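You operate a simulated robot arm through the tools that you are given. There is no shell and no other tool.

Carry out the task below with a simulated two-armed robot. There is one attempt and no reset: what you move stays moved.

TASK
Form the sheet in the blue frame and switch the former off.
Fine: slide in, press the head down and hold it when it shows HOT; pull the slide out at the end.
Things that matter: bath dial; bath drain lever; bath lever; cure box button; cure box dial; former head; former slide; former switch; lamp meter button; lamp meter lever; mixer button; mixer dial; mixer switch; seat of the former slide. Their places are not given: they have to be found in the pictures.

Only the result counts: the job must be done as asked and must still hold three seconds after the hand-in. Knocking over, shifting, dropping, spilling or breaking anything else fails it. Flat cloth is picked up by pressing the open fingertips on it (5 to 10 N) and closing them slowly along it; thin cloth reads only 2 to 8 mm in the jaws.

THE ROBOT
Two 7-joint arms with two-finger parallel grippers on one trunk that stands fixed in place. Base frame: the origin is at the foot of the trunk, x ahead of it, y to its left, z up. Readings come in mm, rad, newtons and seconds.
The left shoulder is at [71, 155, 1230], the right one opposite. Each reaches about 1231 mm from its shoulder. Payload 3.91 kg a hand.
Tool frame (each hand has its own): the origin (TCP) lies between the finger pads and is the grasp point; the fingertips stand 30 mm ahead of it; z points along the fingers, y is the line along which they close. The gripper opens to 110 mm. The fingers are 20 mm wide and 10 mm thick; the gripper's body (48 by 112 mm) begins 55 mm behind the TCP.
Orientation is that of the tool frame in the base frame, as a unit quaternion [w, x, y, z]. With the fingers straight down and closing along the base's y, the tool's x points along the base's -x, its y along +y and its z along -z.

THE INTERFACE
- The arms move only by the tool apply_moves. It takes "left_rows", "right_rows" or both (then of equal length, played together; a hand with none holds still); each is a list of rows, each a list of 7 numbers: the opening, from 0 (shut) to 1 (fully open), then the shift along the tool's x, y, z in m, then the turn, a rotation vector about the tool's x, y, z in rad. In form: [[hand, tx, ty, tz, wx, wy, wz], ...]. A call has 1 to 20 rows; each row shifts and turns the commanded pose from where the row before left it, along the tool's axes as they then stand. A row lasts 0.2 s, in which the tool goes at most 50 mm and 0.15 rad; a call with a longer step from one row to the next is refused whole, and so is a gripper value outside its range. A pose out of reach is approached as far as the arm can. The call stops where the force on the tool passes 90 N (or 10 N more than at its start, if that is more) or the arm is blocked; 0.2 s more then pass. The fingers move at their own pace (about 108 mm/s each) and stop on an object; they squeeze with about 39 N. The grip force told is the motor's: it shows also when the fingers shut on nothing. Time passes only in rows, and 0.2 s behind the last, so rows that do not move let the fingers close. The reply holds the time, the measured pose of the TCP, the force on the tool along the base axes, the opening and the grip force, in the units named above and with some noise, with the torque about the TCP (base axes, N m) and any sound that the robot's microphone picked up.
- Cameras (640 x 400 px; columns grow to the right, rows downward): "scene" is now at [128.1, -49.8, 1481.1]; the picture's right is [-0.55, -0.84, 0.00], its down [-0.30, 0.19, -0.94] and it looks along [0.78, -0.51, -0.35] (base axes); focal length 362 px, centre (320, 200). "left" rides on the left gripper at [72, -17, -103] in its tool frame; the picture's right is [0.23, 0.97, 0.00], its down [-0.76, 0.18, -0.62] and it looks along [-0.61, 0.14, 0.78] (tool axes); focal length 222 px, centre (320, 200). "right" rides on the right gripper at [72, 17, -103] in its tool frame; the picture's right is [-0.23, 0.97, 0.00], its down [-0.76, -0.18, -0.62] and it looks along [-0.61, -0.14, 0.78] (tool axes); focal length 222 px, centre (320, 200).
- camera(camera): a new picture of that camera. No time passes.
- raise_lower(by): slides the trunk up (or, below 0, down) by that many mm; the arms and the scene camera ride with it, the base frame stays. It gives what a move gives, with no picture.
- head_to(pan, tilt): turns the head with the scene camera to pan (to the left, within 1.501 rad either way) and tilt (down, from -0.506 to 1.204), counted from straight ahead of the robot. It gives what a move gives.
- probe_pixels(camera, pixels): there is no depth. For up to 12 entries [column, row, z] of the newest picture of that camera ("zoom" is the newest enlarged one), the place [x, y] in the base frame at which the ray of that pixel passes the height z, good to about 2 mm. No time passes.
- zoom(camera, box): a new picture of the part [left, top, right, bottom] of that camera's present view, enlarged. No time passes.
- sign_off(): hands the job in; it is judged then, once.

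Leave the grippers open and the arms clear of the work at the hand-in unless told otherwise.

The tools are called after "Emit:" as name(argument=value, ...) on one line, values as JSON. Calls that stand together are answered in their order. apply_moves: Moves the arms, as the interface text tells. Its arguments: {"type":"object","properties":{"left_rows":{"type":"array"},"right_rows":{"type":"array"}},"required":[]} The other tools are called the same way: raise_lower (by) moves the trunk up or down; head_to (pan, tilt) turns the head that bears the scene camera; camera (camera) takes a picture; probe_pixels (camera, pixels) gives the place at which the rays of pixels pass given heights; zoom (camera, box) takes an enlarged picture of a part of a camera's view; sign_off () hands the job in.

At the start:

```text
t: 0.0
left_eef_pos: [881.9, -120.4, 1309.5]
left_ee_rot: [0.0, -0.001, 1.0, -0.001]
left_ft_force: [-0.1, -0.1, 0.8]
left_torque: [-0.05, -0.02, 0.02]
left_gripper_width: 110.0
left_grip_force: 0.1
right_eef_pos: [501.6, -669.8, 1340.7]
right_ee_rot: [0.0, 0.0, 1.0, 0.0]
right_ft_force: [0.5, -0.4, 0.1]
right_torque: [0.0, -0.01, -0.02]
right_gripper_width: 109.9
right_grip_force: 0.0
trunk travel left (down, up): [-675.0, 265.0]
head pan, tilt (commanded): [-0.579, 0.361]
```

scene: 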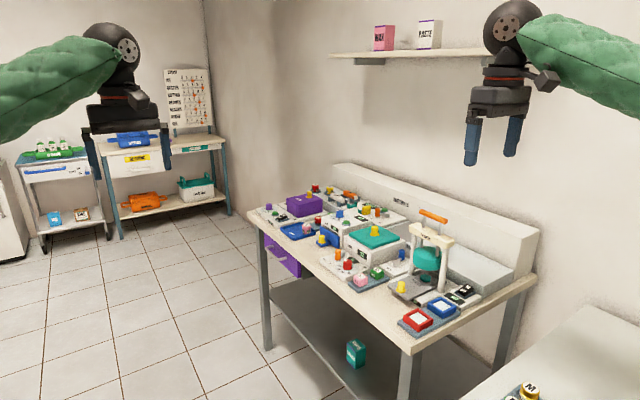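
right: 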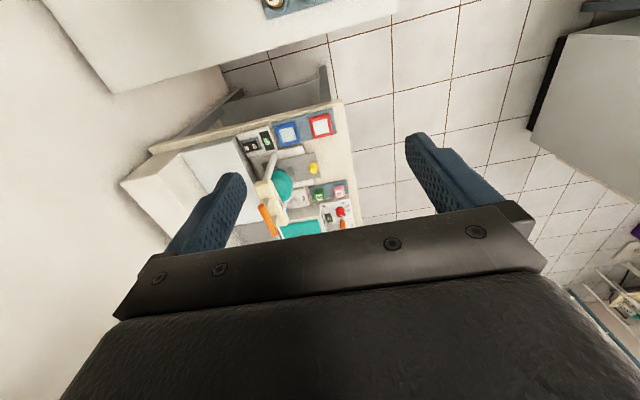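
left: 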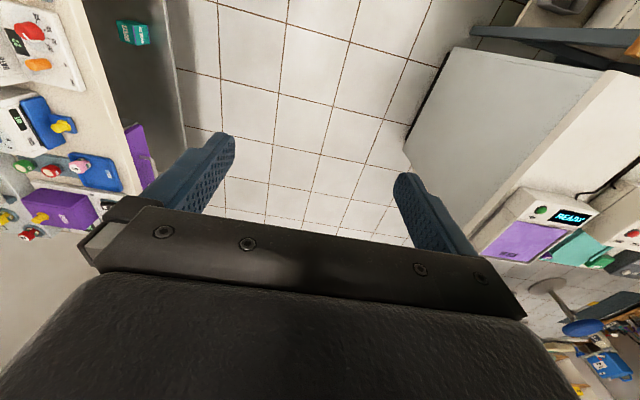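

I see a workbench with several devices. One has an orange bar, a teal head on a white frame, and red and blue frames beside it, which is probably the former. I'll zoom in on that area.

Emit:
zoom(camera="scene", box=[360, 200, 520, 340])

Emit:
zoom(camera="scene", box=[240, 170, 420, 300])

Emit:
zoom(camera="right", box=[220, 90, 380, 250])

```text
2.86 times, centred on (440, 270) of scene
```

zoom: 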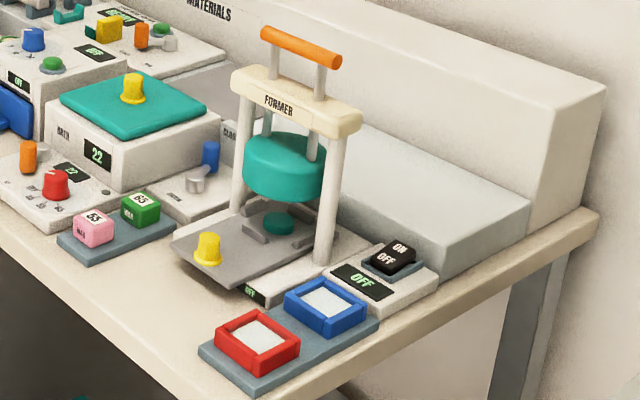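

```text
3.08 times, centred on (330, 235) of scene
```

zoom: 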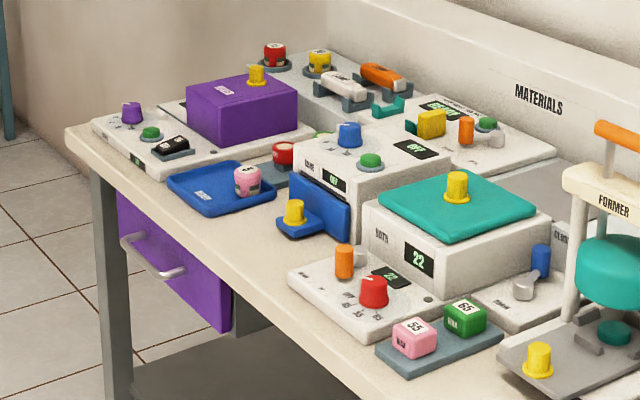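

```text
2.50 times, centred on (300, 170) of right
```

zoom: 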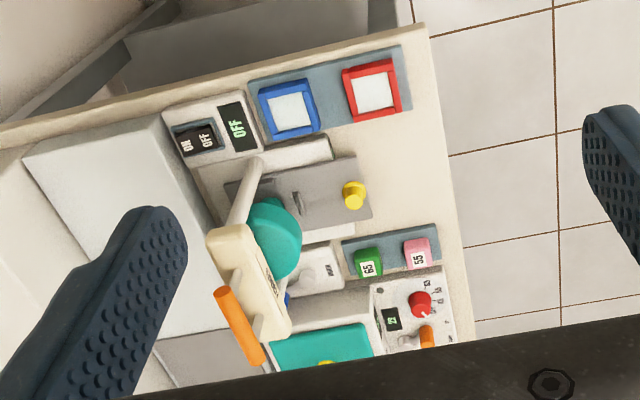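

Several stations share this bench. The former has a grey slide with a yellow knob, a teal head with an orange handle, and an ON/OFF rocker whose display reads OFF. The sheets sit in red and blue frames on a tray. I'll turn the head to centre the former and compare views to get heights.

Emit:
head_to(pan=-0.87, tilt=0.52)

Emit:
camera(camera="scene")

Emit:
camera(camera="right")

```text
t: 0.8
left_eef_pos: [882.7, -119.9, 1308.8]
left_ee_rot: [0.0, -0.001, 1.0, 0.0]
left_ft_force: [-0.6, 0.1, -0.9]
left_torque: [-0.01, -0.02, 0.01]
left_gripper_width: 110.1
left_grip_force: 0.0
right_eef_pos: [501.4, -669.9, 1340.5]
right_ee_rot: [0.0, 0.0, 1.0, -0.001]
right_ft_force: [0.3, 0.4, -0.5]
right_torque: [0.01, 0.02, -0.01]
right_gripper_width: 110.1
right_grip_force: 0.1
trunk travel left (down, up): [-675.0, 265.0]
head pan, tilt (commanded): [-0.869, 0.52]
```

```text
taken
```

scene: 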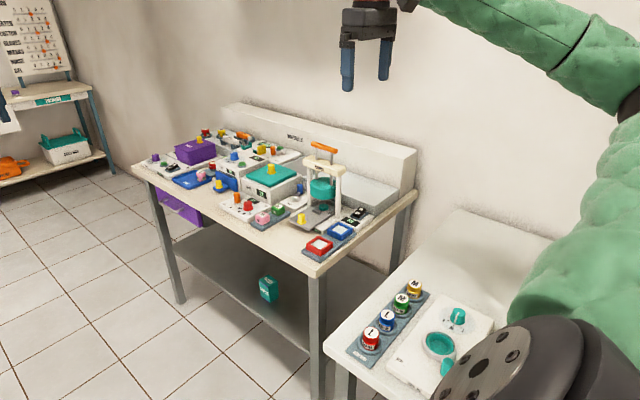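

```text
taken
```

right: 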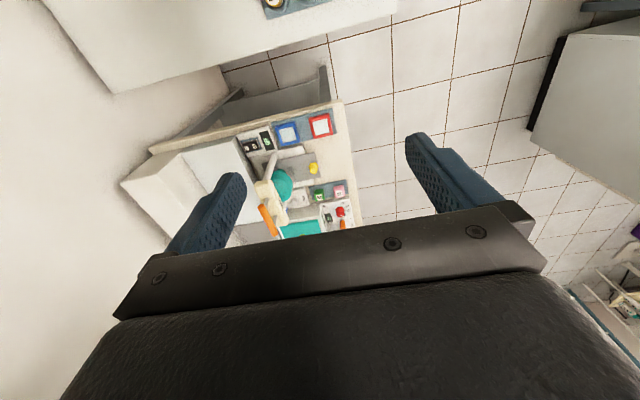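

The former is now near the centre of the scene view. I'll zoom on it, then probe the same points in both cameras at several heights to triangulate.

Emit:
zoom(camera="scene", box=[260, 130, 420, 270])

Emit:
probe_pixels(camera="scene", pixels=[[319, 245, 800], [319, 245, 900], [319, 245, 1000], [340, 231, 800], [340, 231, 900], [340, 231, 1000], [302, 218, 800], [302, 218, 900], [302, 218, 1000]])

Emit:
probe_pixels(camera="right", pixels=[[321, 125, 800], [321, 125, 900], [321, 125, 1000], [288, 133, 800], [288, 133, 900], [288, 133, 1000], [313, 167, 800], [313, 167, 900], [313, 167, 1000]])

```text
2.86 times, centred on (340, 200) of scene
```

zoom: 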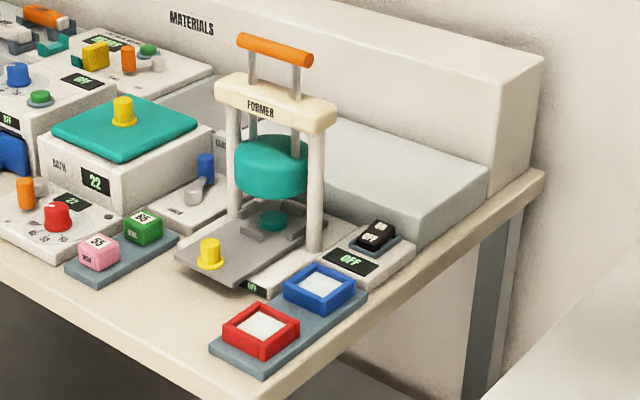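

```text
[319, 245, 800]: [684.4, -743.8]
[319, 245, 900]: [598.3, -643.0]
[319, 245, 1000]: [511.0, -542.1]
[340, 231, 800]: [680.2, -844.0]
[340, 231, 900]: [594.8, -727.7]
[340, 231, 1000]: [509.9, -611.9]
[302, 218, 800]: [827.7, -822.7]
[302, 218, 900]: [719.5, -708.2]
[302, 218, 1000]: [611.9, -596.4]
```

```text
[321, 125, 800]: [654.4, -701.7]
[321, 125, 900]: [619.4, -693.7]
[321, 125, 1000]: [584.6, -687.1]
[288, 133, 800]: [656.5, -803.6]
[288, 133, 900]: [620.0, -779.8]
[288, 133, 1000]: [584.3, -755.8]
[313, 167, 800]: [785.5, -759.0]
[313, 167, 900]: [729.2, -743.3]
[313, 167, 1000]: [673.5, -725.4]
```

Triangulation agrees: the red frame is near (638,-697), the blue frame near (638,-790, z≈848) and the yellow knob near (750,-745, z≈870). The bench runs along x against the right wall, so the slide goes in towards -y. I'll zoom closer for detail.

Emit:
zoom(camera="scene", box=[296, 180, 376, 230])

Emit:
zoom(camera="scene", box=[300, 205, 380, 265])

Emit:
zoom(camera="scene", box=[300, 135, 364, 195])

Emit:
zoom(camera="right", box=[230, 100, 330, 220])

```text
8.00 times, centred on (336, 205) of scene
```

zoom: 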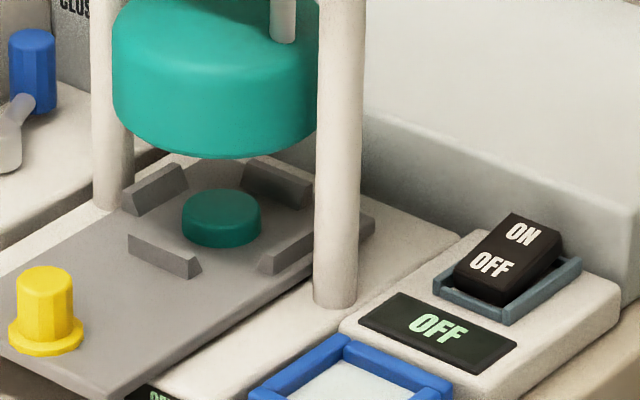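

```text
6.67 times, centred on (340, 235) of scene
```

zoom: 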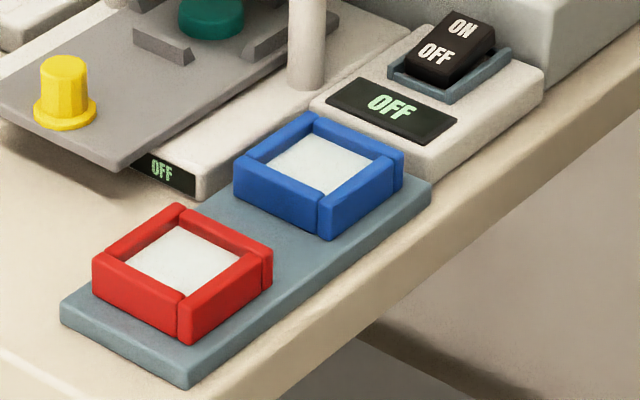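

```text
6.67 times, centred on (332, 165) of scene
```

zoom: 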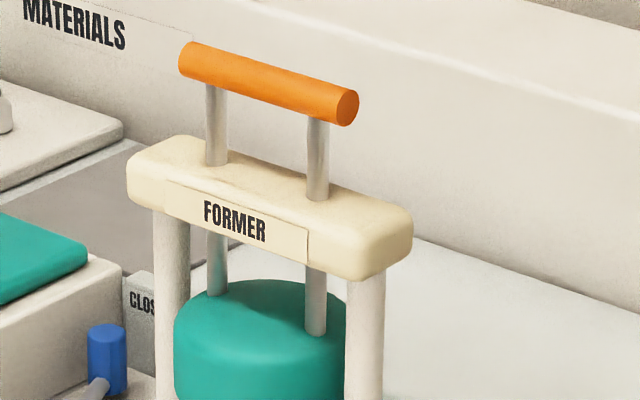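

```text
3.33 times, centred on (280, 160) of right
```

zoom: 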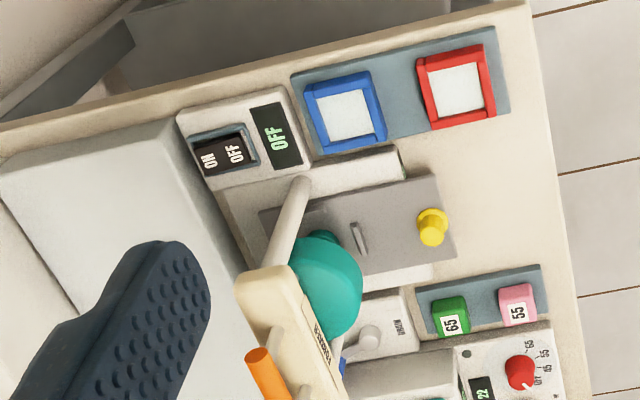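

The slide carries four ridges forming the seat, with a teal mould in the middle. The rocker reads OFF/ON. Next I'll triangulate the orange handle ends and the posts before moving closer.

Emit:
probe_pixels(camera="scene", pixels=[[336.2, 151, 950], [336.2, 151, 1050], [336.2, 151, 1150], [312, 144, 1050], [312, 144, 1100], [340, 217.5, 830], [340, 217.5, 850], [320, 205, 830], [320, 205, 850]])

Emit:
probe_pixels(camera="right", pixels=[[261.4, 206.5, 950], [261.4, 206.5, 1050], [261.4, 206.5, 1150], [270, 233, 1050], [270, 233, 1100]])

```text
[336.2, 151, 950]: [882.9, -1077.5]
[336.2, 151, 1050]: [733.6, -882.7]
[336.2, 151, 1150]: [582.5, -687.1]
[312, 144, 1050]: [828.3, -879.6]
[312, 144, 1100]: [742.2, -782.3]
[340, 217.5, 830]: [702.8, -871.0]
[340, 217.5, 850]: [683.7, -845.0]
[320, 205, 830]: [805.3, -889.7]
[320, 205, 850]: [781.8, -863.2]
```

```text
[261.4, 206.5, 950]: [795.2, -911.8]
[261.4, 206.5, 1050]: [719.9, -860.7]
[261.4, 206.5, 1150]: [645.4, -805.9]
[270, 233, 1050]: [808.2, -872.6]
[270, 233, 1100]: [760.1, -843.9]
```

The handle runs along x at about y=-865, z≈1057, from x≈715 to 820. I'll move the right hand to about (600,-720,1140) for a closer view; this stays clear of everything.

Emit:
apply_moves(right_rows=[[1, -0.016, -0.008, 0.033, 0, 0, 0], [1, -0.016, -0.008, 0.033, 0, 0, 0], [1, -0.016, -0.008, 0.033, 0, 0, 0], [1, -0.016, -0.008, 0.033, 0, 0, 0], [1, -0.016, -0.008, 0.033, 0, 0, 0], [1, -0.016, -0.008, 0.033, 0, 0, 0]])

Emit:
camera(camera="right")

Emit:
camera(camera="scene")

```text
t: 2.2
left_eef_pos: [882.9, -121.4, 1307.3]
left_ee_rot: [-0.001, 0.0, 1.0, 0.001]
left_ft_force: [-0.1, 0.2, 0.5]
left_torque: [0.0, 0.02, -0.01]
left_gripper_width: 109.8
left_grip_force: 0.0
right_eef_pos: [597.7, -719.5, 1141.2]
right_ee_rot: [-0.001, 0.0, 1.0, 0.001]
right_ft_force: [-0.2, 0.5, -0.2]
right_torque: [0.01, 0.0, 0.03]
right_gripper_width: 110.0
right_grip_force: 0.0
trunk travel left (down, up): [-675.0, 265.0]
head pan, tilt (commanded): [-0.869, 0.52]
```

```text
taken
```

right: 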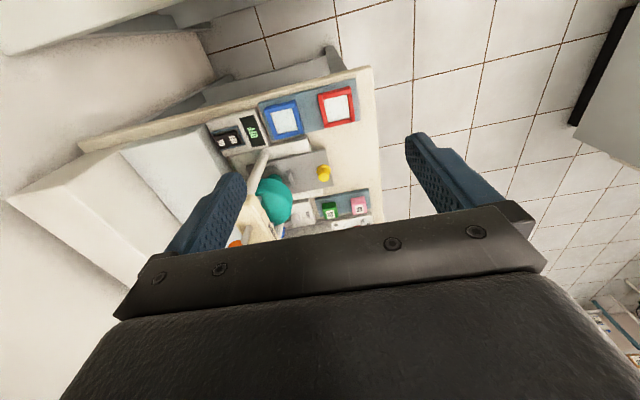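

```text
taken
```

scene: 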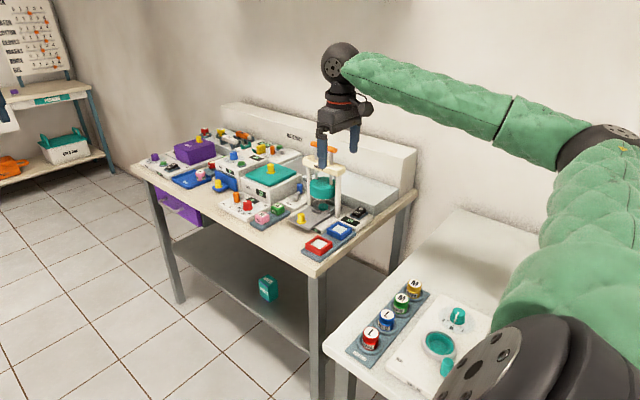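

Now I'll zoom in on the frames and the slide from the hand camera.

Emit:
zoom(camera="right", box=[250, 80, 370, 155])

Emit:
zoom(camera="right", box=[200, 100, 344, 220])

```text
5.33 times, centred on (310, 118) of right
```

zoom: 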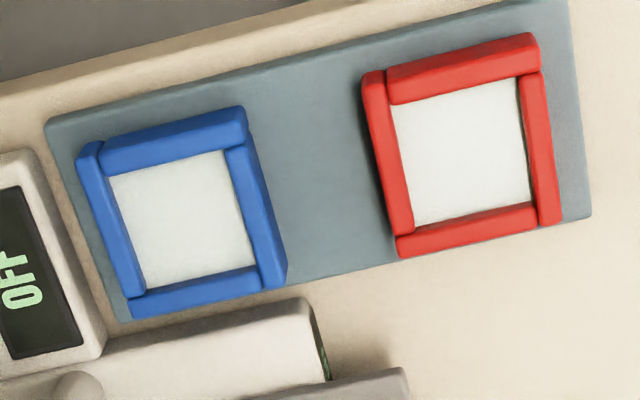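

```text
3.33 times, centred on (272, 160) of right
```

zoom: 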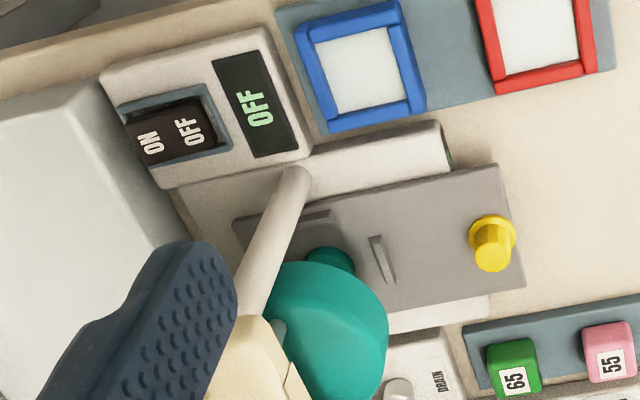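

Now I'll probe the blue frame's centre and corners from both views to fix its height, size and heading.

Emit:
probe_pixels(camera="right", pixels=[[284.3, 119.9, 830], [284.3, 119.9, 840], [284.3, 119.9, 850], [284.3, 119.9, 860], [275.9, 108.3, 850], [305.9, 100.8, 850], [313, 132, 850], [284, 136.8, 850], [338, 104, 850]])

Emit:
zoom(camera="scene", box=[318, 212, 366, 242])

```text
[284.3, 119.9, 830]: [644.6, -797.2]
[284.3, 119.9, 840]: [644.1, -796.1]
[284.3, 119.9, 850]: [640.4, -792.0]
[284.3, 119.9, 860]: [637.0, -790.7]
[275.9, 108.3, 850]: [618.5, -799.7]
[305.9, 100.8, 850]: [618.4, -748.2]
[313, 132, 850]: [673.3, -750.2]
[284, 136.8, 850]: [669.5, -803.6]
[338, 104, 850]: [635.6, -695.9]
```

```text
13.33 times, centred on (342, 227) of scene
```

zoom: 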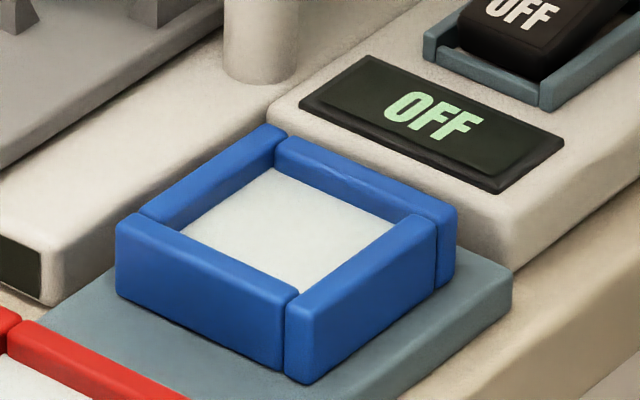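

Emit:
probe_pixels(camera="zoom", pixels=[[117, 220, 845], [281, 128, 845], [457, 208, 845], [296, 300, 845], [117, 220, 855], [281, 128, 855], [457, 208, 855], [296, 300, 855], [305, 383, 820], [305, 383, 830], [118, 295, 820], [118, 295, 830]])

```text
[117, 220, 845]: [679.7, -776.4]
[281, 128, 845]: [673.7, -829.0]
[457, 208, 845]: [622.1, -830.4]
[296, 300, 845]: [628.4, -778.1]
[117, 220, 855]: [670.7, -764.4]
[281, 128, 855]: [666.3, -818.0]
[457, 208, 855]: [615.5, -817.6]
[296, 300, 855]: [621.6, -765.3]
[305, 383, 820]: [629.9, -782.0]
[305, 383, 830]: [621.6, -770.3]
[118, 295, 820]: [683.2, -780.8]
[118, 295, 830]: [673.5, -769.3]
```

The blue frame is about 52 mm square, centred near (641,-791), with its top at z≈855 and bottom at z≈830, roughly axis-aligned. Next I need the clearances around it, so I'll bring the hand camera closer, to TCP about (560,-800,960).

Emit:
apply_moves(right_rows=[[1, 0.008, -0.016, 0.036, 0, 0, 0], [1, 0.008, -0.016, 0.036, 0, 0, 0], [1, 0.008, -0.016, 0.036, 0, 0, 0], [1, 0.008, -0.016, 0.036, 0, 0, 0], [1, 0.008, -0.016, 0.036, 0, 0, 0]])

Emit:
camera(camera="right")

Emit:
camera(camera="scene")

```text
t: 3.4
left_eef_pos: [881.4, -119.6, 1308.5]
left_ee_rot: [0.0, -0.001, 1.0, 0.0]
left_ft_force: [0.7, -0.8, -0.2]
left_torque: [0.03, -0.02, 0.02]
left_gripper_width: 109.9
left_grip_force: 0.2
right_eef_pos: [555.9, -798.1, 962.9]
right_ee_rot: [0.0, -0.001, 1.0, 0.0]
right_ft_force: [-0.6, -0.4, 0.0]
right_torque: [0.03, 0.01, 0.01]
right_gripper_width: 110.3
right_grip_force: 0.0
trunk travel left (down, up): [-675.0, 265.0]
head pan, tilt (commanded): [-0.869, 0.52]
```

```text
taken
```

right: 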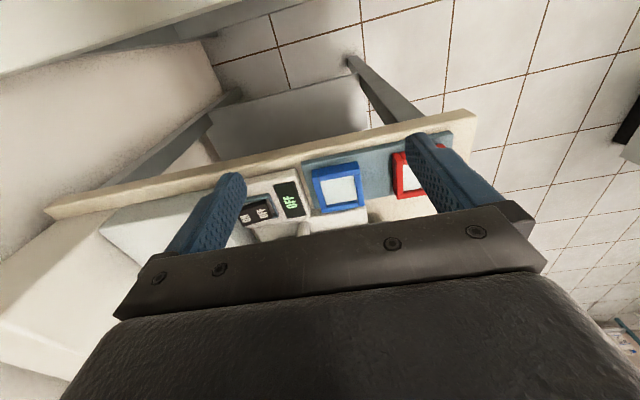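

```text
taken
```

scene: 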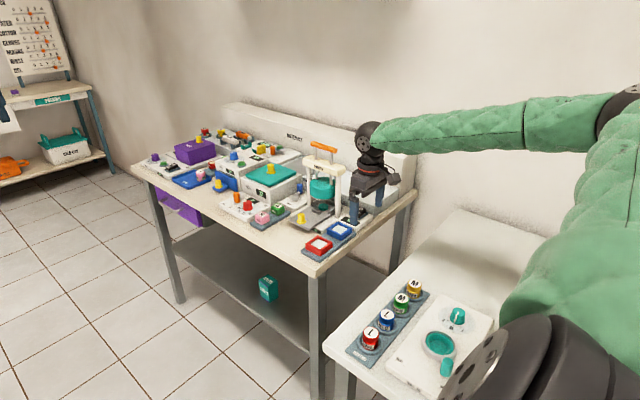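

Emit:
zoom(camera="right", box=[240, 140, 420, 240])

```text
3.56 times, centred on (330, 190) of right
```

zoom: 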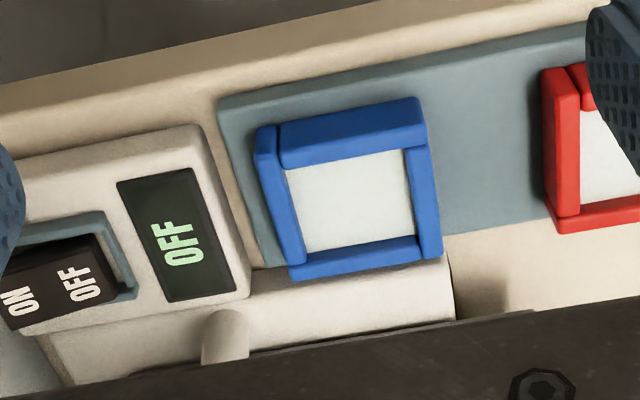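

Emit:
probe_pixels(camera="zoom", pixels=[[256, 130, 855], [418, 97, 855], [441, 248, 855], [291, 275, 855], [348, 200, 845], [440, 256, 845], [455, 320, 845], [455, 320, 830], [248, 297, 850], [200, 127, 850], [218, 100, 830], [555, 232, 830]])

Emit:
probe_pixels(camera="zoom", pixels=[[228, 318, 850], [60, 240, 870], [120, 290, 860], [20, 300, 875], [85, 285, 865], [440, 256, 835], [440, 256, 855]])

```text
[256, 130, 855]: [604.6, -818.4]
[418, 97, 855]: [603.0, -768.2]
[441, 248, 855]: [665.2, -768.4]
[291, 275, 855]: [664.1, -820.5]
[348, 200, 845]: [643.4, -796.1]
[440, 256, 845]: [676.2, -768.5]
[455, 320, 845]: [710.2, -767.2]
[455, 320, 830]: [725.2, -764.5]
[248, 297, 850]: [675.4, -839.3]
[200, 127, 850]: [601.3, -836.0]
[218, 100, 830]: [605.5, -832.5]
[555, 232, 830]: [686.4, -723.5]
```

```text
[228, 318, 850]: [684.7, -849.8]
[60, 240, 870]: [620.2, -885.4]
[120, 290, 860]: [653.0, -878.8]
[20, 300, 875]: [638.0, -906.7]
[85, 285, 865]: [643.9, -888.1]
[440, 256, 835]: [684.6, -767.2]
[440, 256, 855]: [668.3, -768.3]
```

The gap to the former base on the +x side is about 13 mm and to the switch box on the -y side about 18 mm, with free space towards the red frame. I still need to know whether the slide is in or out. I'll back up and turn the hand 90° so its camera looks at the former from the front.

Emit:
apply_moves(right_rows=[[1, -0.0329, 0.0214, -0.0271, 0, 0, 0], [1, -0.0329, 0.0214, -0.0271, 0, 0, 0], [1, -0.0329, 0.0214, -0.0271, 0, 0, 0], [1, -0.0329, 0.0214, -0.0271, 0, 0, 0], [1, -0.0329, 0.0214, -0.0271, 0, 0, 0], [1, -0.0329, 0.0214, -0.0271, 0, 0, 0], [1, -0.0329, 0.0214, -0.0271, 0, 0, 0], [1, 0, 0, 0, 0, 0, 0.1428], [1, 0, 0, 0, 0, 0, 0.1428], [1, 0, 0, 0, 0, 0, 0.1428], [1, 0, 0, 0, 0, 0, 0.1428], [1, 0, 0, 0, 0, 0, 0.1428], [1, 0, 0, 0, 0, 0, 0.1428], [1, 0, 0, 0, 0, 0, 0.1428], [1, 0, 0, 0, 0, 0, 0.1428], [1, 0, 0, 0, 0, 0, 0.1428], [1, 0, 0, 0, 0, 0, 0.1428], [1, 0, 0, 0, 0, 0, 0.1428]])

Emit:
camera(camera="right")

Emit:
camera(camera="scene")

```text
t: 7.2
left_eef_pos: [883.3, -120.1, 1308.2]
left_ee_rot: [0.0, -0.001, 1.0, 0.0]
left_ft_force: [-0.8, -0.5, 0.1]
left_torque: [0.01, -0.02, 0.03]
left_gripper_width: 110.1
left_grip_force: 0.1
right_eef_pos: [787.3, -646.8, 1151.5]
right_ee_rot: [0.0, 0.708, 0.706, 0.0]
right_ft_force: [0.8, 0.0, 1.4]
right_torque: [-0.02, 0.02, -0.01]
right_gripper_width: 109.8
right_grip_force: 0.0
trunk travel left (down, up): [-675.0, 265.0]
head pan, tilt (commanded): [-0.869, 0.52]
```

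```text
taken
```

right: 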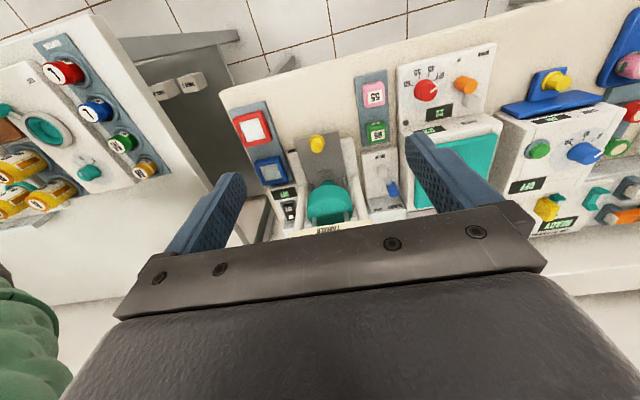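

```text
taken
```

scene: 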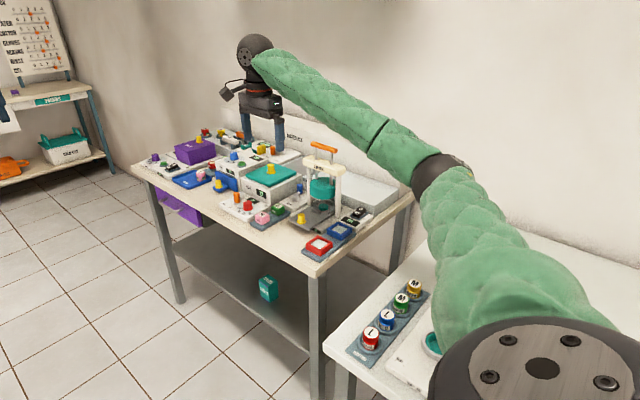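

From the front, I'll zoom on the former slide and head.

Emit:
zoom(camera="right", box=[230, 95, 420, 240])

Emit:
zoom(camera="right", box=[280, 120, 376, 220])

```text
2.76 times, centred on (325, 168) of right
```

zoom: 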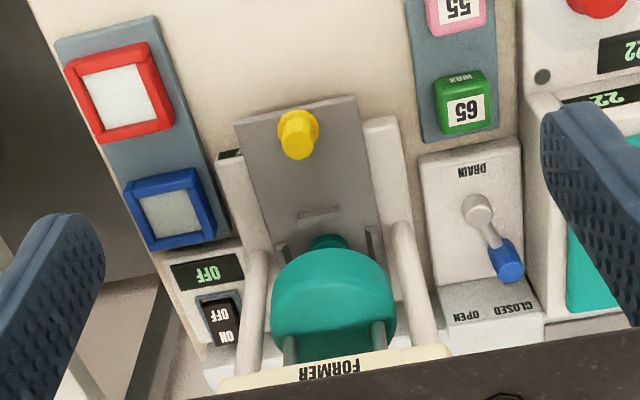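

```text
4.00 times, centred on (328, 170) of right
```

zoom: 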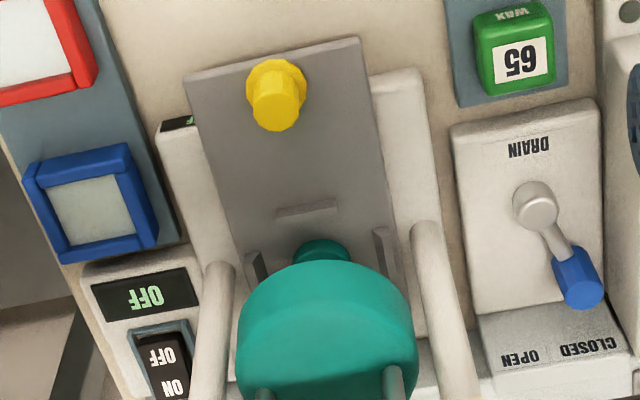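

Emit:
probe_pixels(camera="zoom", pixels=[[187, 78, 848], [358, 40, 848], [275, 95, 850], [277, 70, 875], [307, 211, 850], [255, 268, 850], [382, 250, 850], [322, 248, 855], [220, 278, 842], [428, 240, 842], [160, 135, 842], [418, 70, 842]])

Emit:
probe_pixels(camera="zoom", pixels=[[328, 330, 900], [328, 330, 920], [240, 330, 900], [415, 320, 900], [328, 265, 900], [328, 265, 880], [328, 265, 920], [263, 395, 960], [392, 370, 960]])

Emit:
zoom(camera="scene", box=[290, 160, 370, 230])

```text
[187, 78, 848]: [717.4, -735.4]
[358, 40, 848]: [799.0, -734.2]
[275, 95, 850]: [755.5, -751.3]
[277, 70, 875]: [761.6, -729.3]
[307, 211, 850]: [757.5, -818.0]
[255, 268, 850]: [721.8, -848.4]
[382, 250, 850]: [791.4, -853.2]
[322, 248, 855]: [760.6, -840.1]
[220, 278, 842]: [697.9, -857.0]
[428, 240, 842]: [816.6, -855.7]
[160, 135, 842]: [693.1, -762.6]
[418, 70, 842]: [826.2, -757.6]
```

```text
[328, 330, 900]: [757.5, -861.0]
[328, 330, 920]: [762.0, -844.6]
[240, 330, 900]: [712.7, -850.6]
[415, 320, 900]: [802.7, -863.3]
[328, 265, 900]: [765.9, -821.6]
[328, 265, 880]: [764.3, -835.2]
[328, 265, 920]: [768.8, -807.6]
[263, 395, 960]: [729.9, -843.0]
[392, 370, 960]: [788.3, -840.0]
```

```text
5.71 times, centred on (330, 195) of scene
```

zoom: 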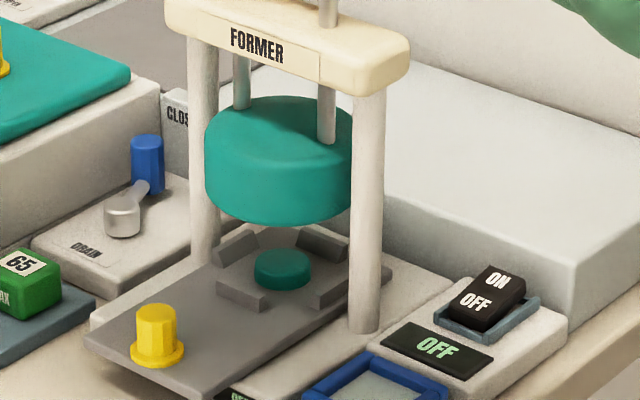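

Emit:
probe_pixels(camera="zoom", pixels=[[364, 328, 842], [282, 262, 855], [282, 262, 862], [240, 290, 855], [322, 243, 855], [236, 245, 855], [332, 292, 855], [157, 360, 850], [242, 107, 960], [326, 142, 960], [242, 107, 950], [326, 142, 950]])

Emit:
probe_pixels(camera="zoom", pixels=[[84, 338, 848], [187, 390, 848], [392, 272, 848], [280, 225, 900], [280, 225, 910], [280, 225, 890], [205, 190, 900], [205, 190, 910]])

```text
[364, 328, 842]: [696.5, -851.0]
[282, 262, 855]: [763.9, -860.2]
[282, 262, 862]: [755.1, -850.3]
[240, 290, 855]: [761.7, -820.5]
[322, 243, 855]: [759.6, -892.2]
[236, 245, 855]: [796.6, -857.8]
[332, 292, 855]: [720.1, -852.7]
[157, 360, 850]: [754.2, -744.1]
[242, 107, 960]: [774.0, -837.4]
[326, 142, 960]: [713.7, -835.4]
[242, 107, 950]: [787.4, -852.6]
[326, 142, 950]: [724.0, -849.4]
```

```text
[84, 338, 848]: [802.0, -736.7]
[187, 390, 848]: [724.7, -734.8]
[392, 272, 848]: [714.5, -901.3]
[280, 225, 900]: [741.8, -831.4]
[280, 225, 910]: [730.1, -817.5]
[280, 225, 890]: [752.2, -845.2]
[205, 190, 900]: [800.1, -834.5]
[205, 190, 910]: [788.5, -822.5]
```

Both views agree. The seat centre is near (758,-856), right under the head at (758,-854), so the slide is IN now. It has to come out by its knob at (755,-745) before I can load the frame. I'll half-open the right hand and bring it above the knob.

Emit:
apply_moves(right_rows=[[0.5, -0.01645, -0.0053, 0.0369, 0, 0, 0], [0.5, -0.01645, -0.0053, 0.0369, 0, 0, 0], [0.5, -0.01645, -0.0053, 0.0369, 0, 0, 0], [0.5, -0.01645, -0.0053, 0.0369, 0, 0, 0], [0.5, -0.01645, -0.0053, 0.0369, 0, 0, 0], [0.5, -0.01645, -0.0053, 0.0369, 0, 0, 0], [0.5, 0, 0, 0, 0, 0, 0]])

Emit:
camera(camera="right")

Emit:
camera(camera="scene")

Emit:
zoom(camera="scene", box=[270, 140, 380, 240])

```text
t: 8.8
left_eef_pos: [880.0, -120.0, 1309.1]
left_ee_rot: [0.0, -0.001, 1.0, 0.0]
left_ft_force: [0.5, 0.6, -0.1]
left_torque: [-0.05, 0.02, -0.01]
left_gripper_width: 109.9
left_grip_force: 0.1
right_eef_pos: [755.5, -747.2, 931.3]
right_ee_rot: [0.0, 0.707, 0.707, 0.001]
right_ft_force: [-0.2, 0.5, 0.7]
right_torque: [-0.02, 0.02, 0.02]
right_gripper_width: 55.1
right_grip_force: 0.1
trunk travel left (down, up): [-675.0, 265.0]
head pan, tilt (commanded): [-0.869, 0.52]
```

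```text
taken
```

right: 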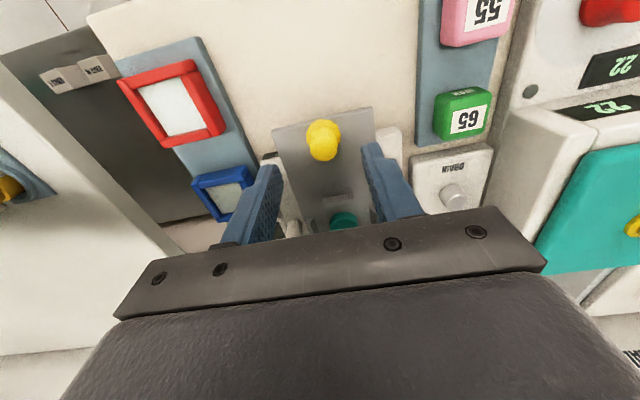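

```text
taken
```

scene: 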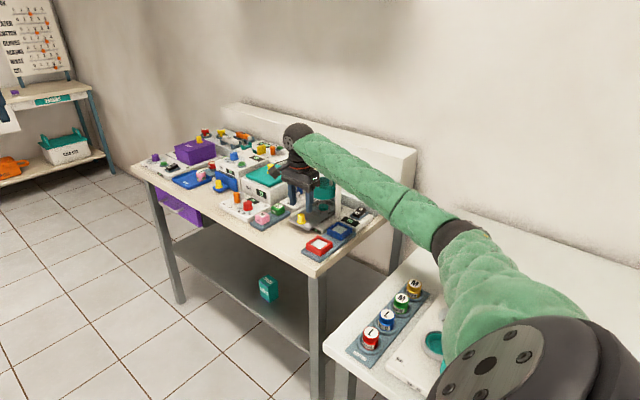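

```text
4.00 times, centred on (325, 190) of scene
```

zoom: 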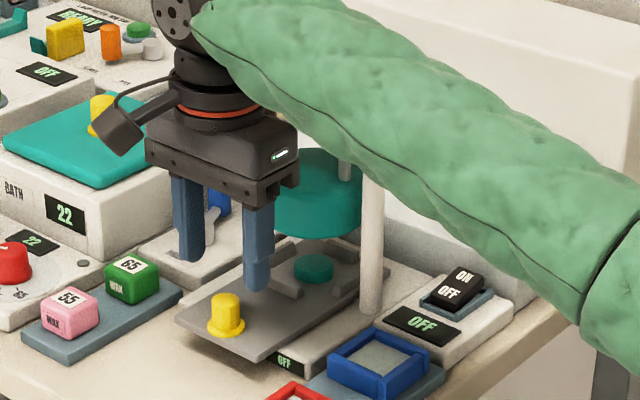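

The fingers straddle the knob in y and the force reads zero. Before going lower, I'll check how close the forearm and elbow are to the former by probing the elbow joint at (450,235).

Emit:
probe_pixels(camera="scene", pixels=[[450, 235, 950], [450, 235, 1000], [450, 235, 1050], [450, 235, 1100], [450, 235, 1150], [370, 185, 1050], [370, 185, 1100], [370, 185, 1150]])

Emit:
zoom(camera="scene", box=[240, 100, 640, 400])

```text
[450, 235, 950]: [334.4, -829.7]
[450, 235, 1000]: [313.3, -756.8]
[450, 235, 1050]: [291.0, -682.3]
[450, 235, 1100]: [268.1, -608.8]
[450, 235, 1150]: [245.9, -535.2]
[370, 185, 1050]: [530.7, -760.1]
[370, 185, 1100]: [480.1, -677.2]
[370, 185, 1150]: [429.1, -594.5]
```

```text
1.33 times, centred on (440, 250) of scene
```

zoom: 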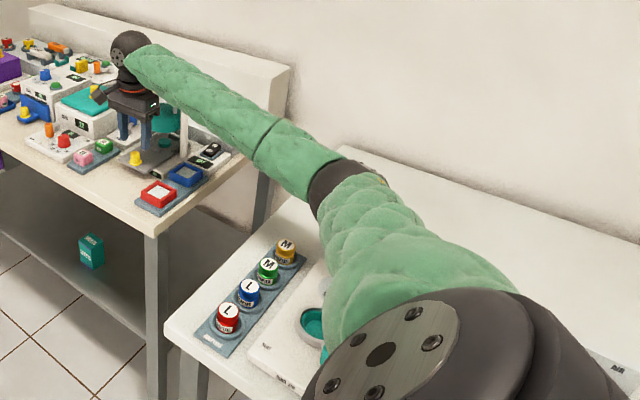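

The elbow works out near (285,-660,1060), well clear of the pots and the former. I'll refine the knob position from this closer hand view.

Emit:
zoom(camera="right", box=[270, 100, 390, 180])

```text
5.00 times, centred on (330, 140) of right
```

zoom: 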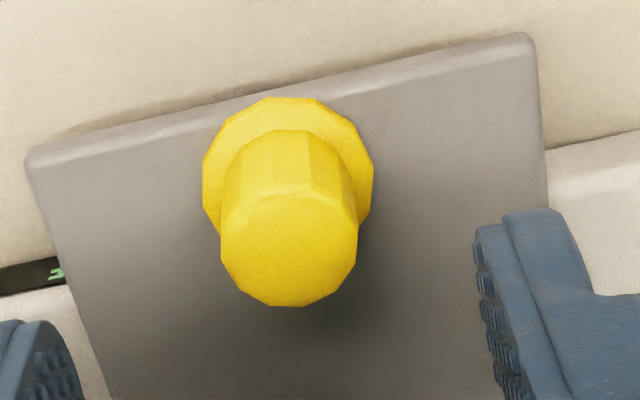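

Emit:
probe_pixels(camera="zoom", pixels=[[290, 250, 880], [290, 250, 885], [222, 250, 880], [358, 250, 880], [290, 305, 880], [290, 195, 880], [288, 168, 850], [203, 170, 850], [373, 170, 850], [30, 160, 848], [530, 40, 848]])

```text
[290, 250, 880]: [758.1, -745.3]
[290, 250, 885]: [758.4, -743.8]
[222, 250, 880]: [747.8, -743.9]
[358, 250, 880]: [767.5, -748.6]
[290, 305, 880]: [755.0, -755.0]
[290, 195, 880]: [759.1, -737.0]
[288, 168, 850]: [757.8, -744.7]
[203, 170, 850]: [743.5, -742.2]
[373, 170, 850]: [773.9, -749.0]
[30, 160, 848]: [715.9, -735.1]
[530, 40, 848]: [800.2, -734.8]
```

The knob centre is (758,-745.5), with its top at z≈880 and a flange of radius 15. I'll descend so the fingertips stop at about z=858, just above the flange, then close gently.

Emit:
apply_moves(right_rows=[[0.5, 0.0009, 0.0013, 0.0215, 0, 0, 0], [0.5, 0.0008, 0.0012, 0.0215, 0, 0, 0], [0.5, 0, 0, 0, 0, 0, 0], [0, 0, 0, 0, 0, 0, 0], [0, 0, 0, 0, 0, 0, 0], [0, 0, 0, 0, 0, 0, 0]])

Emit:
zoom(camera="scene", box=[270, 140, 380, 240])

```text
t: 10.2
left_eef_pos: [881.0, -120.8, 1308.8]
left_ee_rot: [0.001, -0.001, 1.0, 0.0]
left_ft_force: [0.1, 0.7, 0.3]
left_torque: [0.01, -0.02, -0.05]
left_gripper_width: 110.1
left_grip_force: 0.0
right_eef_pos: [758.1, -743.8, 886.5]
right_ee_rot: [0.0, 0.707, 0.707, -0.001]
right_ft_force: [-4.4, 0.4, -1.6]
right_torque: [-0.13, -0.34, -0.03]
right_gripper_width: 21.0
right_grip_force: 45.1
trunk travel left (down, up): [-675.0, 265.0]
head pan, tilt (commanded): [-0.869, 0.52]
```

```text
4.00 times, centred on (325, 190) of scene
```

zoom: 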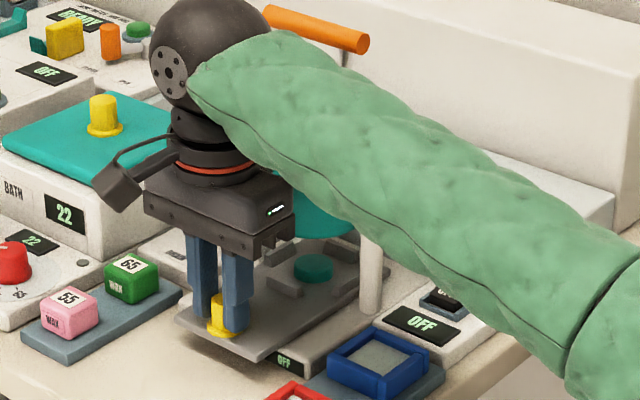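

I have the knob at 21 mm width and 45 N grip. Now I'll pull the slide out towards +y (tool +x), 50 mm first.

Emit:
apply_moves(right_rows=[[0, 0.01, 0, 0, 0, 0, 0], [0, 0.01, 0, 0, 0, 0, 0], [0, 0.01, 0, 0, 0, 0, 0], [0, 0.01, 0, 0, 0, 0, 0], [0, 0.01, 0, 0, 0, 0, 0]])

Emit:
zoom(camera="scene", box=[270, 140, 380, 240])

```text
t: 11.4
left_eef_pos: [881.5, -120.7, 1308.1]
left_ee_rot: [0.0, 0.0, 1.0, 0.0]
left_ft_force: [0.3, 0.9, 0.2]
left_torque: [-0.01, -0.02, 0.01]
left_gripper_width: 109.9
left_grip_force: 0.0
right_eef_pos: [758.7, -692.4, 886.6]
right_ee_rot: [0.0, 0.707, 0.707, -0.001]
right_ft_force: [-7.3, 0.6, -4.0]
right_torque: [-0.63, -0.33, -0.03]
right_gripper_width: 21.1
right_grip_force: 45.4
trunk travel left (down, up): [-675.0, 265.0]
head pan, tilt (commanded): [-0.869, 0.52]
```

```text
4.00 times, centred on (325, 190) of scene
```

zoom: 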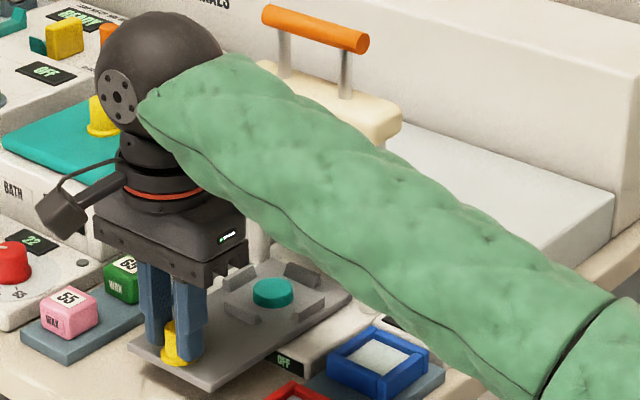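

The slide follows smoothly, and the seat is now near y≈-804. I'll pull it a further 50 mm.

Emit:
apply_moves(right_rows=[[0, 0.01, 0, 0, 0, 0, 0], [0, 0.01, 0, 0, 0, 0, 0], [0, 0.01, 0, 0, 0, 0, 0], [0, 0.01, 0, 0, 0, 0, 0], [0, 0.01, 0, 0, 0, 0, 0]])

Emit:
zoom(camera="scene", box=[270, 140, 380, 240])

```text
t: 12.6
left_eef_pos: [882.3, -119.8, 1308.8]
left_ee_rot: [0.001, -0.001, 1.0, -0.001]
left_ft_force: [0.4, -1.2, 0.0]
left_torque: [0.02, -0.01, 0.01]
left_gripper_width: 110.2
left_grip_force: 0.0
right_eef_pos: [759.0, -644.5, 887.2]
right_ee_rot: [0.0, 0.708, 0.707, 0.0]
right_ft_force: [-2.6, -0.7, -5.0]
right_torque: [0.15, -0.47, 0.02]
right_gripper_width: 21.0
right_grip_force: 45.0
trunk travel left (down, up): [-675.0, 265.0]
head pan, tilt (commanded): [-0.869, 0.52]
```

```text
4.00 times, centred on (325, 190) of scene
```

zoom: 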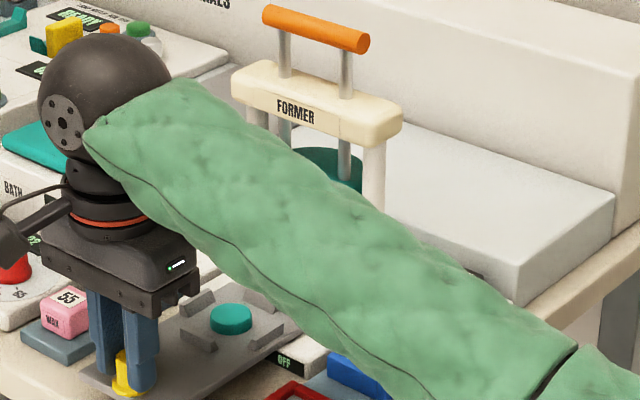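

The seat is near y≈-755 now. I'll try another 20 mm slowly to see whether an end stop shows up in the force.

Emit:
apply_moves(right_rows=[[0, 0.005, 0, 0, 0, 0, 0], [0, 0.005, 0, 0, 0, 0, 0], [0, 0.005, 0, 0, 0, 0, 0], [0, 0.005, 0, 0, 0, 0, 0]])

Emit:
zoom(camera="scene", box=[270, 140, 380, 240])

```text
t: 13.6
left_eef_pos: [881.1, -122.1, 1308.1]
left_ee_rot: [0.0, 0.0, 1.0, 0.001]
left_ft_force: [-0.2, 0.2, 0.4]
left_torque: [0.05, -0.03, 0.01]
left_gripper_width: 109.8
left_grip_force: 0.0
right_eef_pos: [758.2, -625.6, 886.1]
right_ee_rot: [-0.001, 0.707, 0.707, 0.0]
right_ft_force: [-0.9, 0.6, 0.1]
right_torque: [0.08, -0.01, -0.01]
right_gripper_width: 0.1
right_grip_force: 37.5
trunk travel left (down, up): [-675.0, 265.0]
head pan, tilt (commanded): [-0.869, 0.52]
```

```text
4.00 times, centred on (325, 190) of scene
```

zoom: 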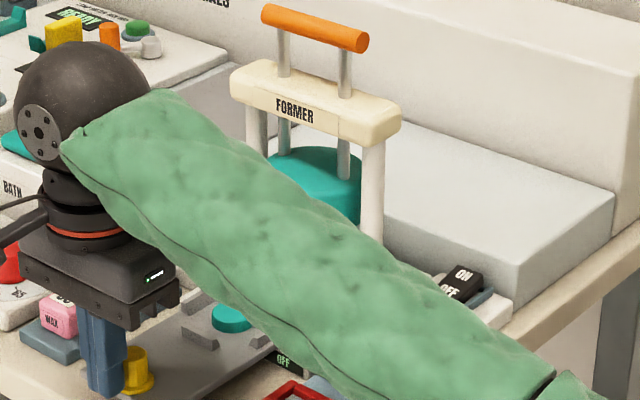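

The slide hit its stop about 100 mm out, and the fingers then slipped off the knob, which stayed on the slide. The slide is fully out. I'll lift straight up and move over to look at the blue frame.

Emit:
apply_moves(right_rows=[[0, 0, 0, -0.04, 0, 0, 0], [0, 0, 0, -0.04, 0, 0, 0], [0.3, 0, 0, -0.04, 0, 0, 0], [1, -0.025, -0.0327, 0, 0, 0, 0], [1, -0.025, -0.0327, 0, 0, 0, 0], [1, -0.025, -0.0327, 0, 0, 0, 0], [1, 0, 0, 0, 0, 0, 0]])

Emit:
camera(camera="right")

Emit:
camera(camera="scene")

```text
t: 15.2
left_eef_pos: [882.3, -119.9, 1308.8]
left_ee_rot: [-0.001, -0.001, 1.0, 0.0]
left_ft_force: [-0.1, -0.2, 0.6]
left_torque: [-0.05, -0.01, 0.0]
left_gripper_width: 110.0
left_grip_force: 0.1
right_eef_pos: [661.6, -699.8, 1006.9]
right_ee_rot: [-0.001, 0.707, 0.707, -0.001]
right_ft_force: [0.4, 0.5, -0.2]
right_torque: [-0.03, -0.01, -0.04]
right_gripper_width: 109.9
right_grip_force: 0.0
trunk travel left (down, up): [-675.0, 265.0]
head pan, tilt (commanded): [-0.869, 0.52]
```

```text
taken
```

right: 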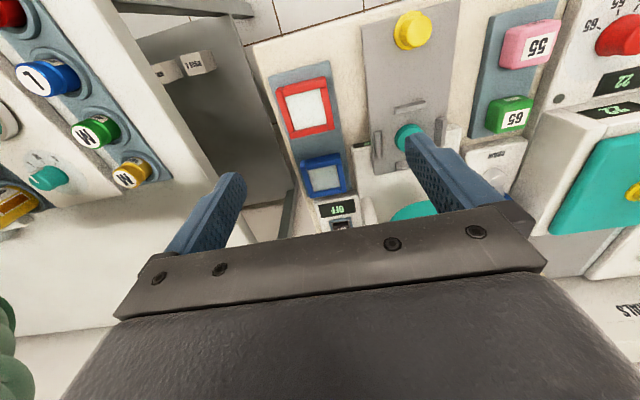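

```text
taken
```

scene: 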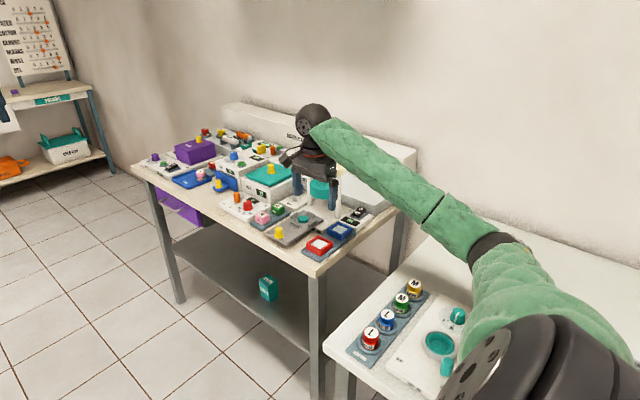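

Emit:
zoom(camera="right", box=[270, 60, 430, 220])

Emit:
zoom(camera="right", box=[285, 130, 397, 210])

```text
2.50 times, centred on (350, 140) of right
```

zoom: 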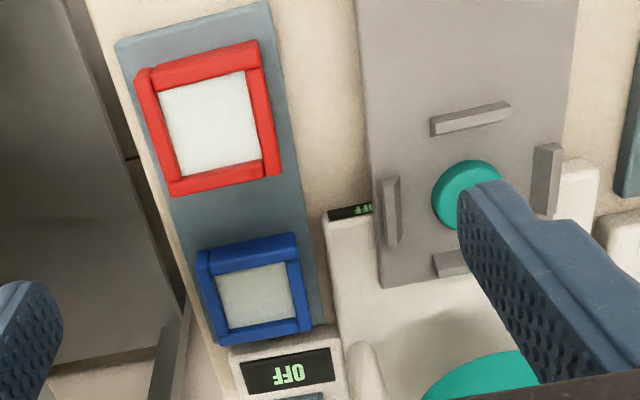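

```text
5.00 times, centred on (341, 170) of right
```

zoom: 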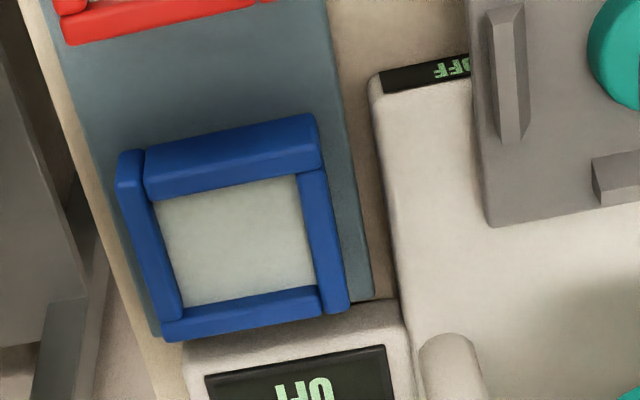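

Emit:
probe_pixels(camera="zoom", pixels=[[371, 82, 842], [402, 290, 842], [345, 130, 828], [372, 295, 828], [184, 345, 850], [398, 300, 850], [350, 310, 855], [162, 338, 855], [118, 158, 855], [318, 118, 855], [318, 118, 850], [238, 240, 850]])

Emit:
probe_pixels(camera="zoom", pixels=[[316, 150, 855], [145, 195, 855], [160, 200, 850], [298, 175, 850], [318, 285, 850], [185, 308, 850], [75, 340, 820]])

```text
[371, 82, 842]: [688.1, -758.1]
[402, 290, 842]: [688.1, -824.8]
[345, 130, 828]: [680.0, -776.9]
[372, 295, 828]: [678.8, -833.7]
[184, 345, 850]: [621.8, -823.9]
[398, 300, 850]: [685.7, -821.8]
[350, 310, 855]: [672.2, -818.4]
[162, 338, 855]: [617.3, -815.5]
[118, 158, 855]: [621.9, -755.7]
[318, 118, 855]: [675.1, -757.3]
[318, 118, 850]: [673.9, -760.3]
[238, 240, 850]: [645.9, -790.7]
```

```text
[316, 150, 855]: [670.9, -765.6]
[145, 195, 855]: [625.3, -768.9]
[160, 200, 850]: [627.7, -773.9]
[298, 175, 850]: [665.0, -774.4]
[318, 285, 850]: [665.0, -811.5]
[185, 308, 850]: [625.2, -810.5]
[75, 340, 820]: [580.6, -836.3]
```

The frame centre is about (644.5,-792) with its top at z≈855. The former base edge is at x=688, leaving a 17 mm gap. I'll approach from above closing along x with a 62 mm opening, hover at z≈930 and check alignment.

Emit:
apply_moves(right_rows=[[0.564, -0.02305, -0.0044, 0.01925, 0, 0, 0], [0.564, -0.02305, -0.0044, 0.01925, 0, 0, 0], [0.564, -0.02305, -0.0044, 0.01925, 0, 0, 0], [0.564, -0.02305, -0.0044, 0.01925, 0, 0, 0], [0.564, 0, 0, 0, 0, 0, 0]])

Emit:
camera(camera="right")

Emit:
zoom(camera="scene", box=[290, 130, 400, 250])

```text
t: 16.4
left_eef_pos: [881.5, -119.5, 1308.6]
left_ee_rot: [0.0, -0.001, 1.0, 0.0]
left_ft_force: [-0.4, 0.5, -0.4]
left_torque: [0.0, 0.0, 0.02]
left_gripper_width: 110.2
left_grip_force: 0.1
right_eef_pos: [642.5, -792.9, 929.8]
right_ee_rot: [0.0, 0.707, 0.707, 0.0]
right_ft_force: [0.2, 0.2, 0.1]
right_torque: [0.02, -0.01, 0.0]
right_gripper_width: 62.0
right_grip_force: 0.1
trunk travel left (down, up): [-675.0, 265.0]
head pan, tilt (commanded): [-0.869, 0.52]
```

```text
taken
```

right: 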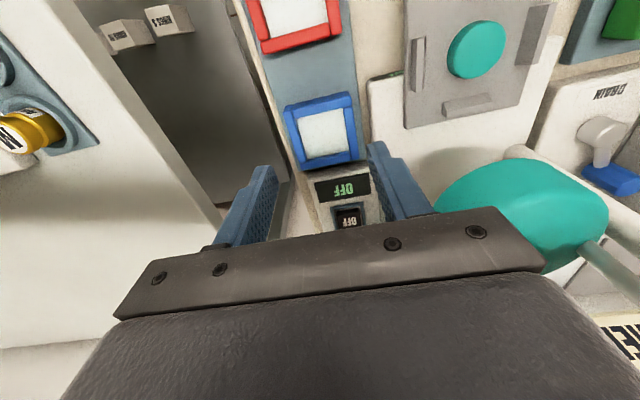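

```text
3.33 times, centred on (345, 190) of scene
```

zoom: 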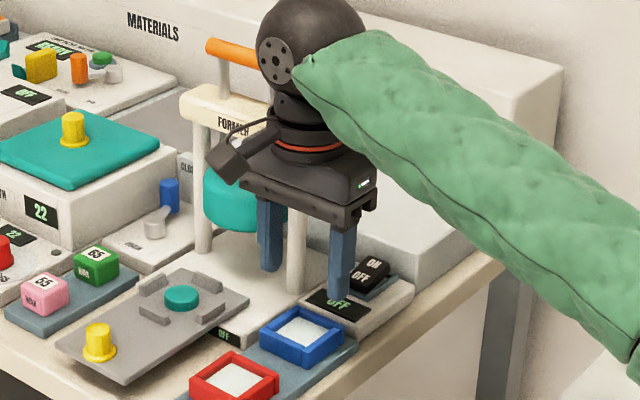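

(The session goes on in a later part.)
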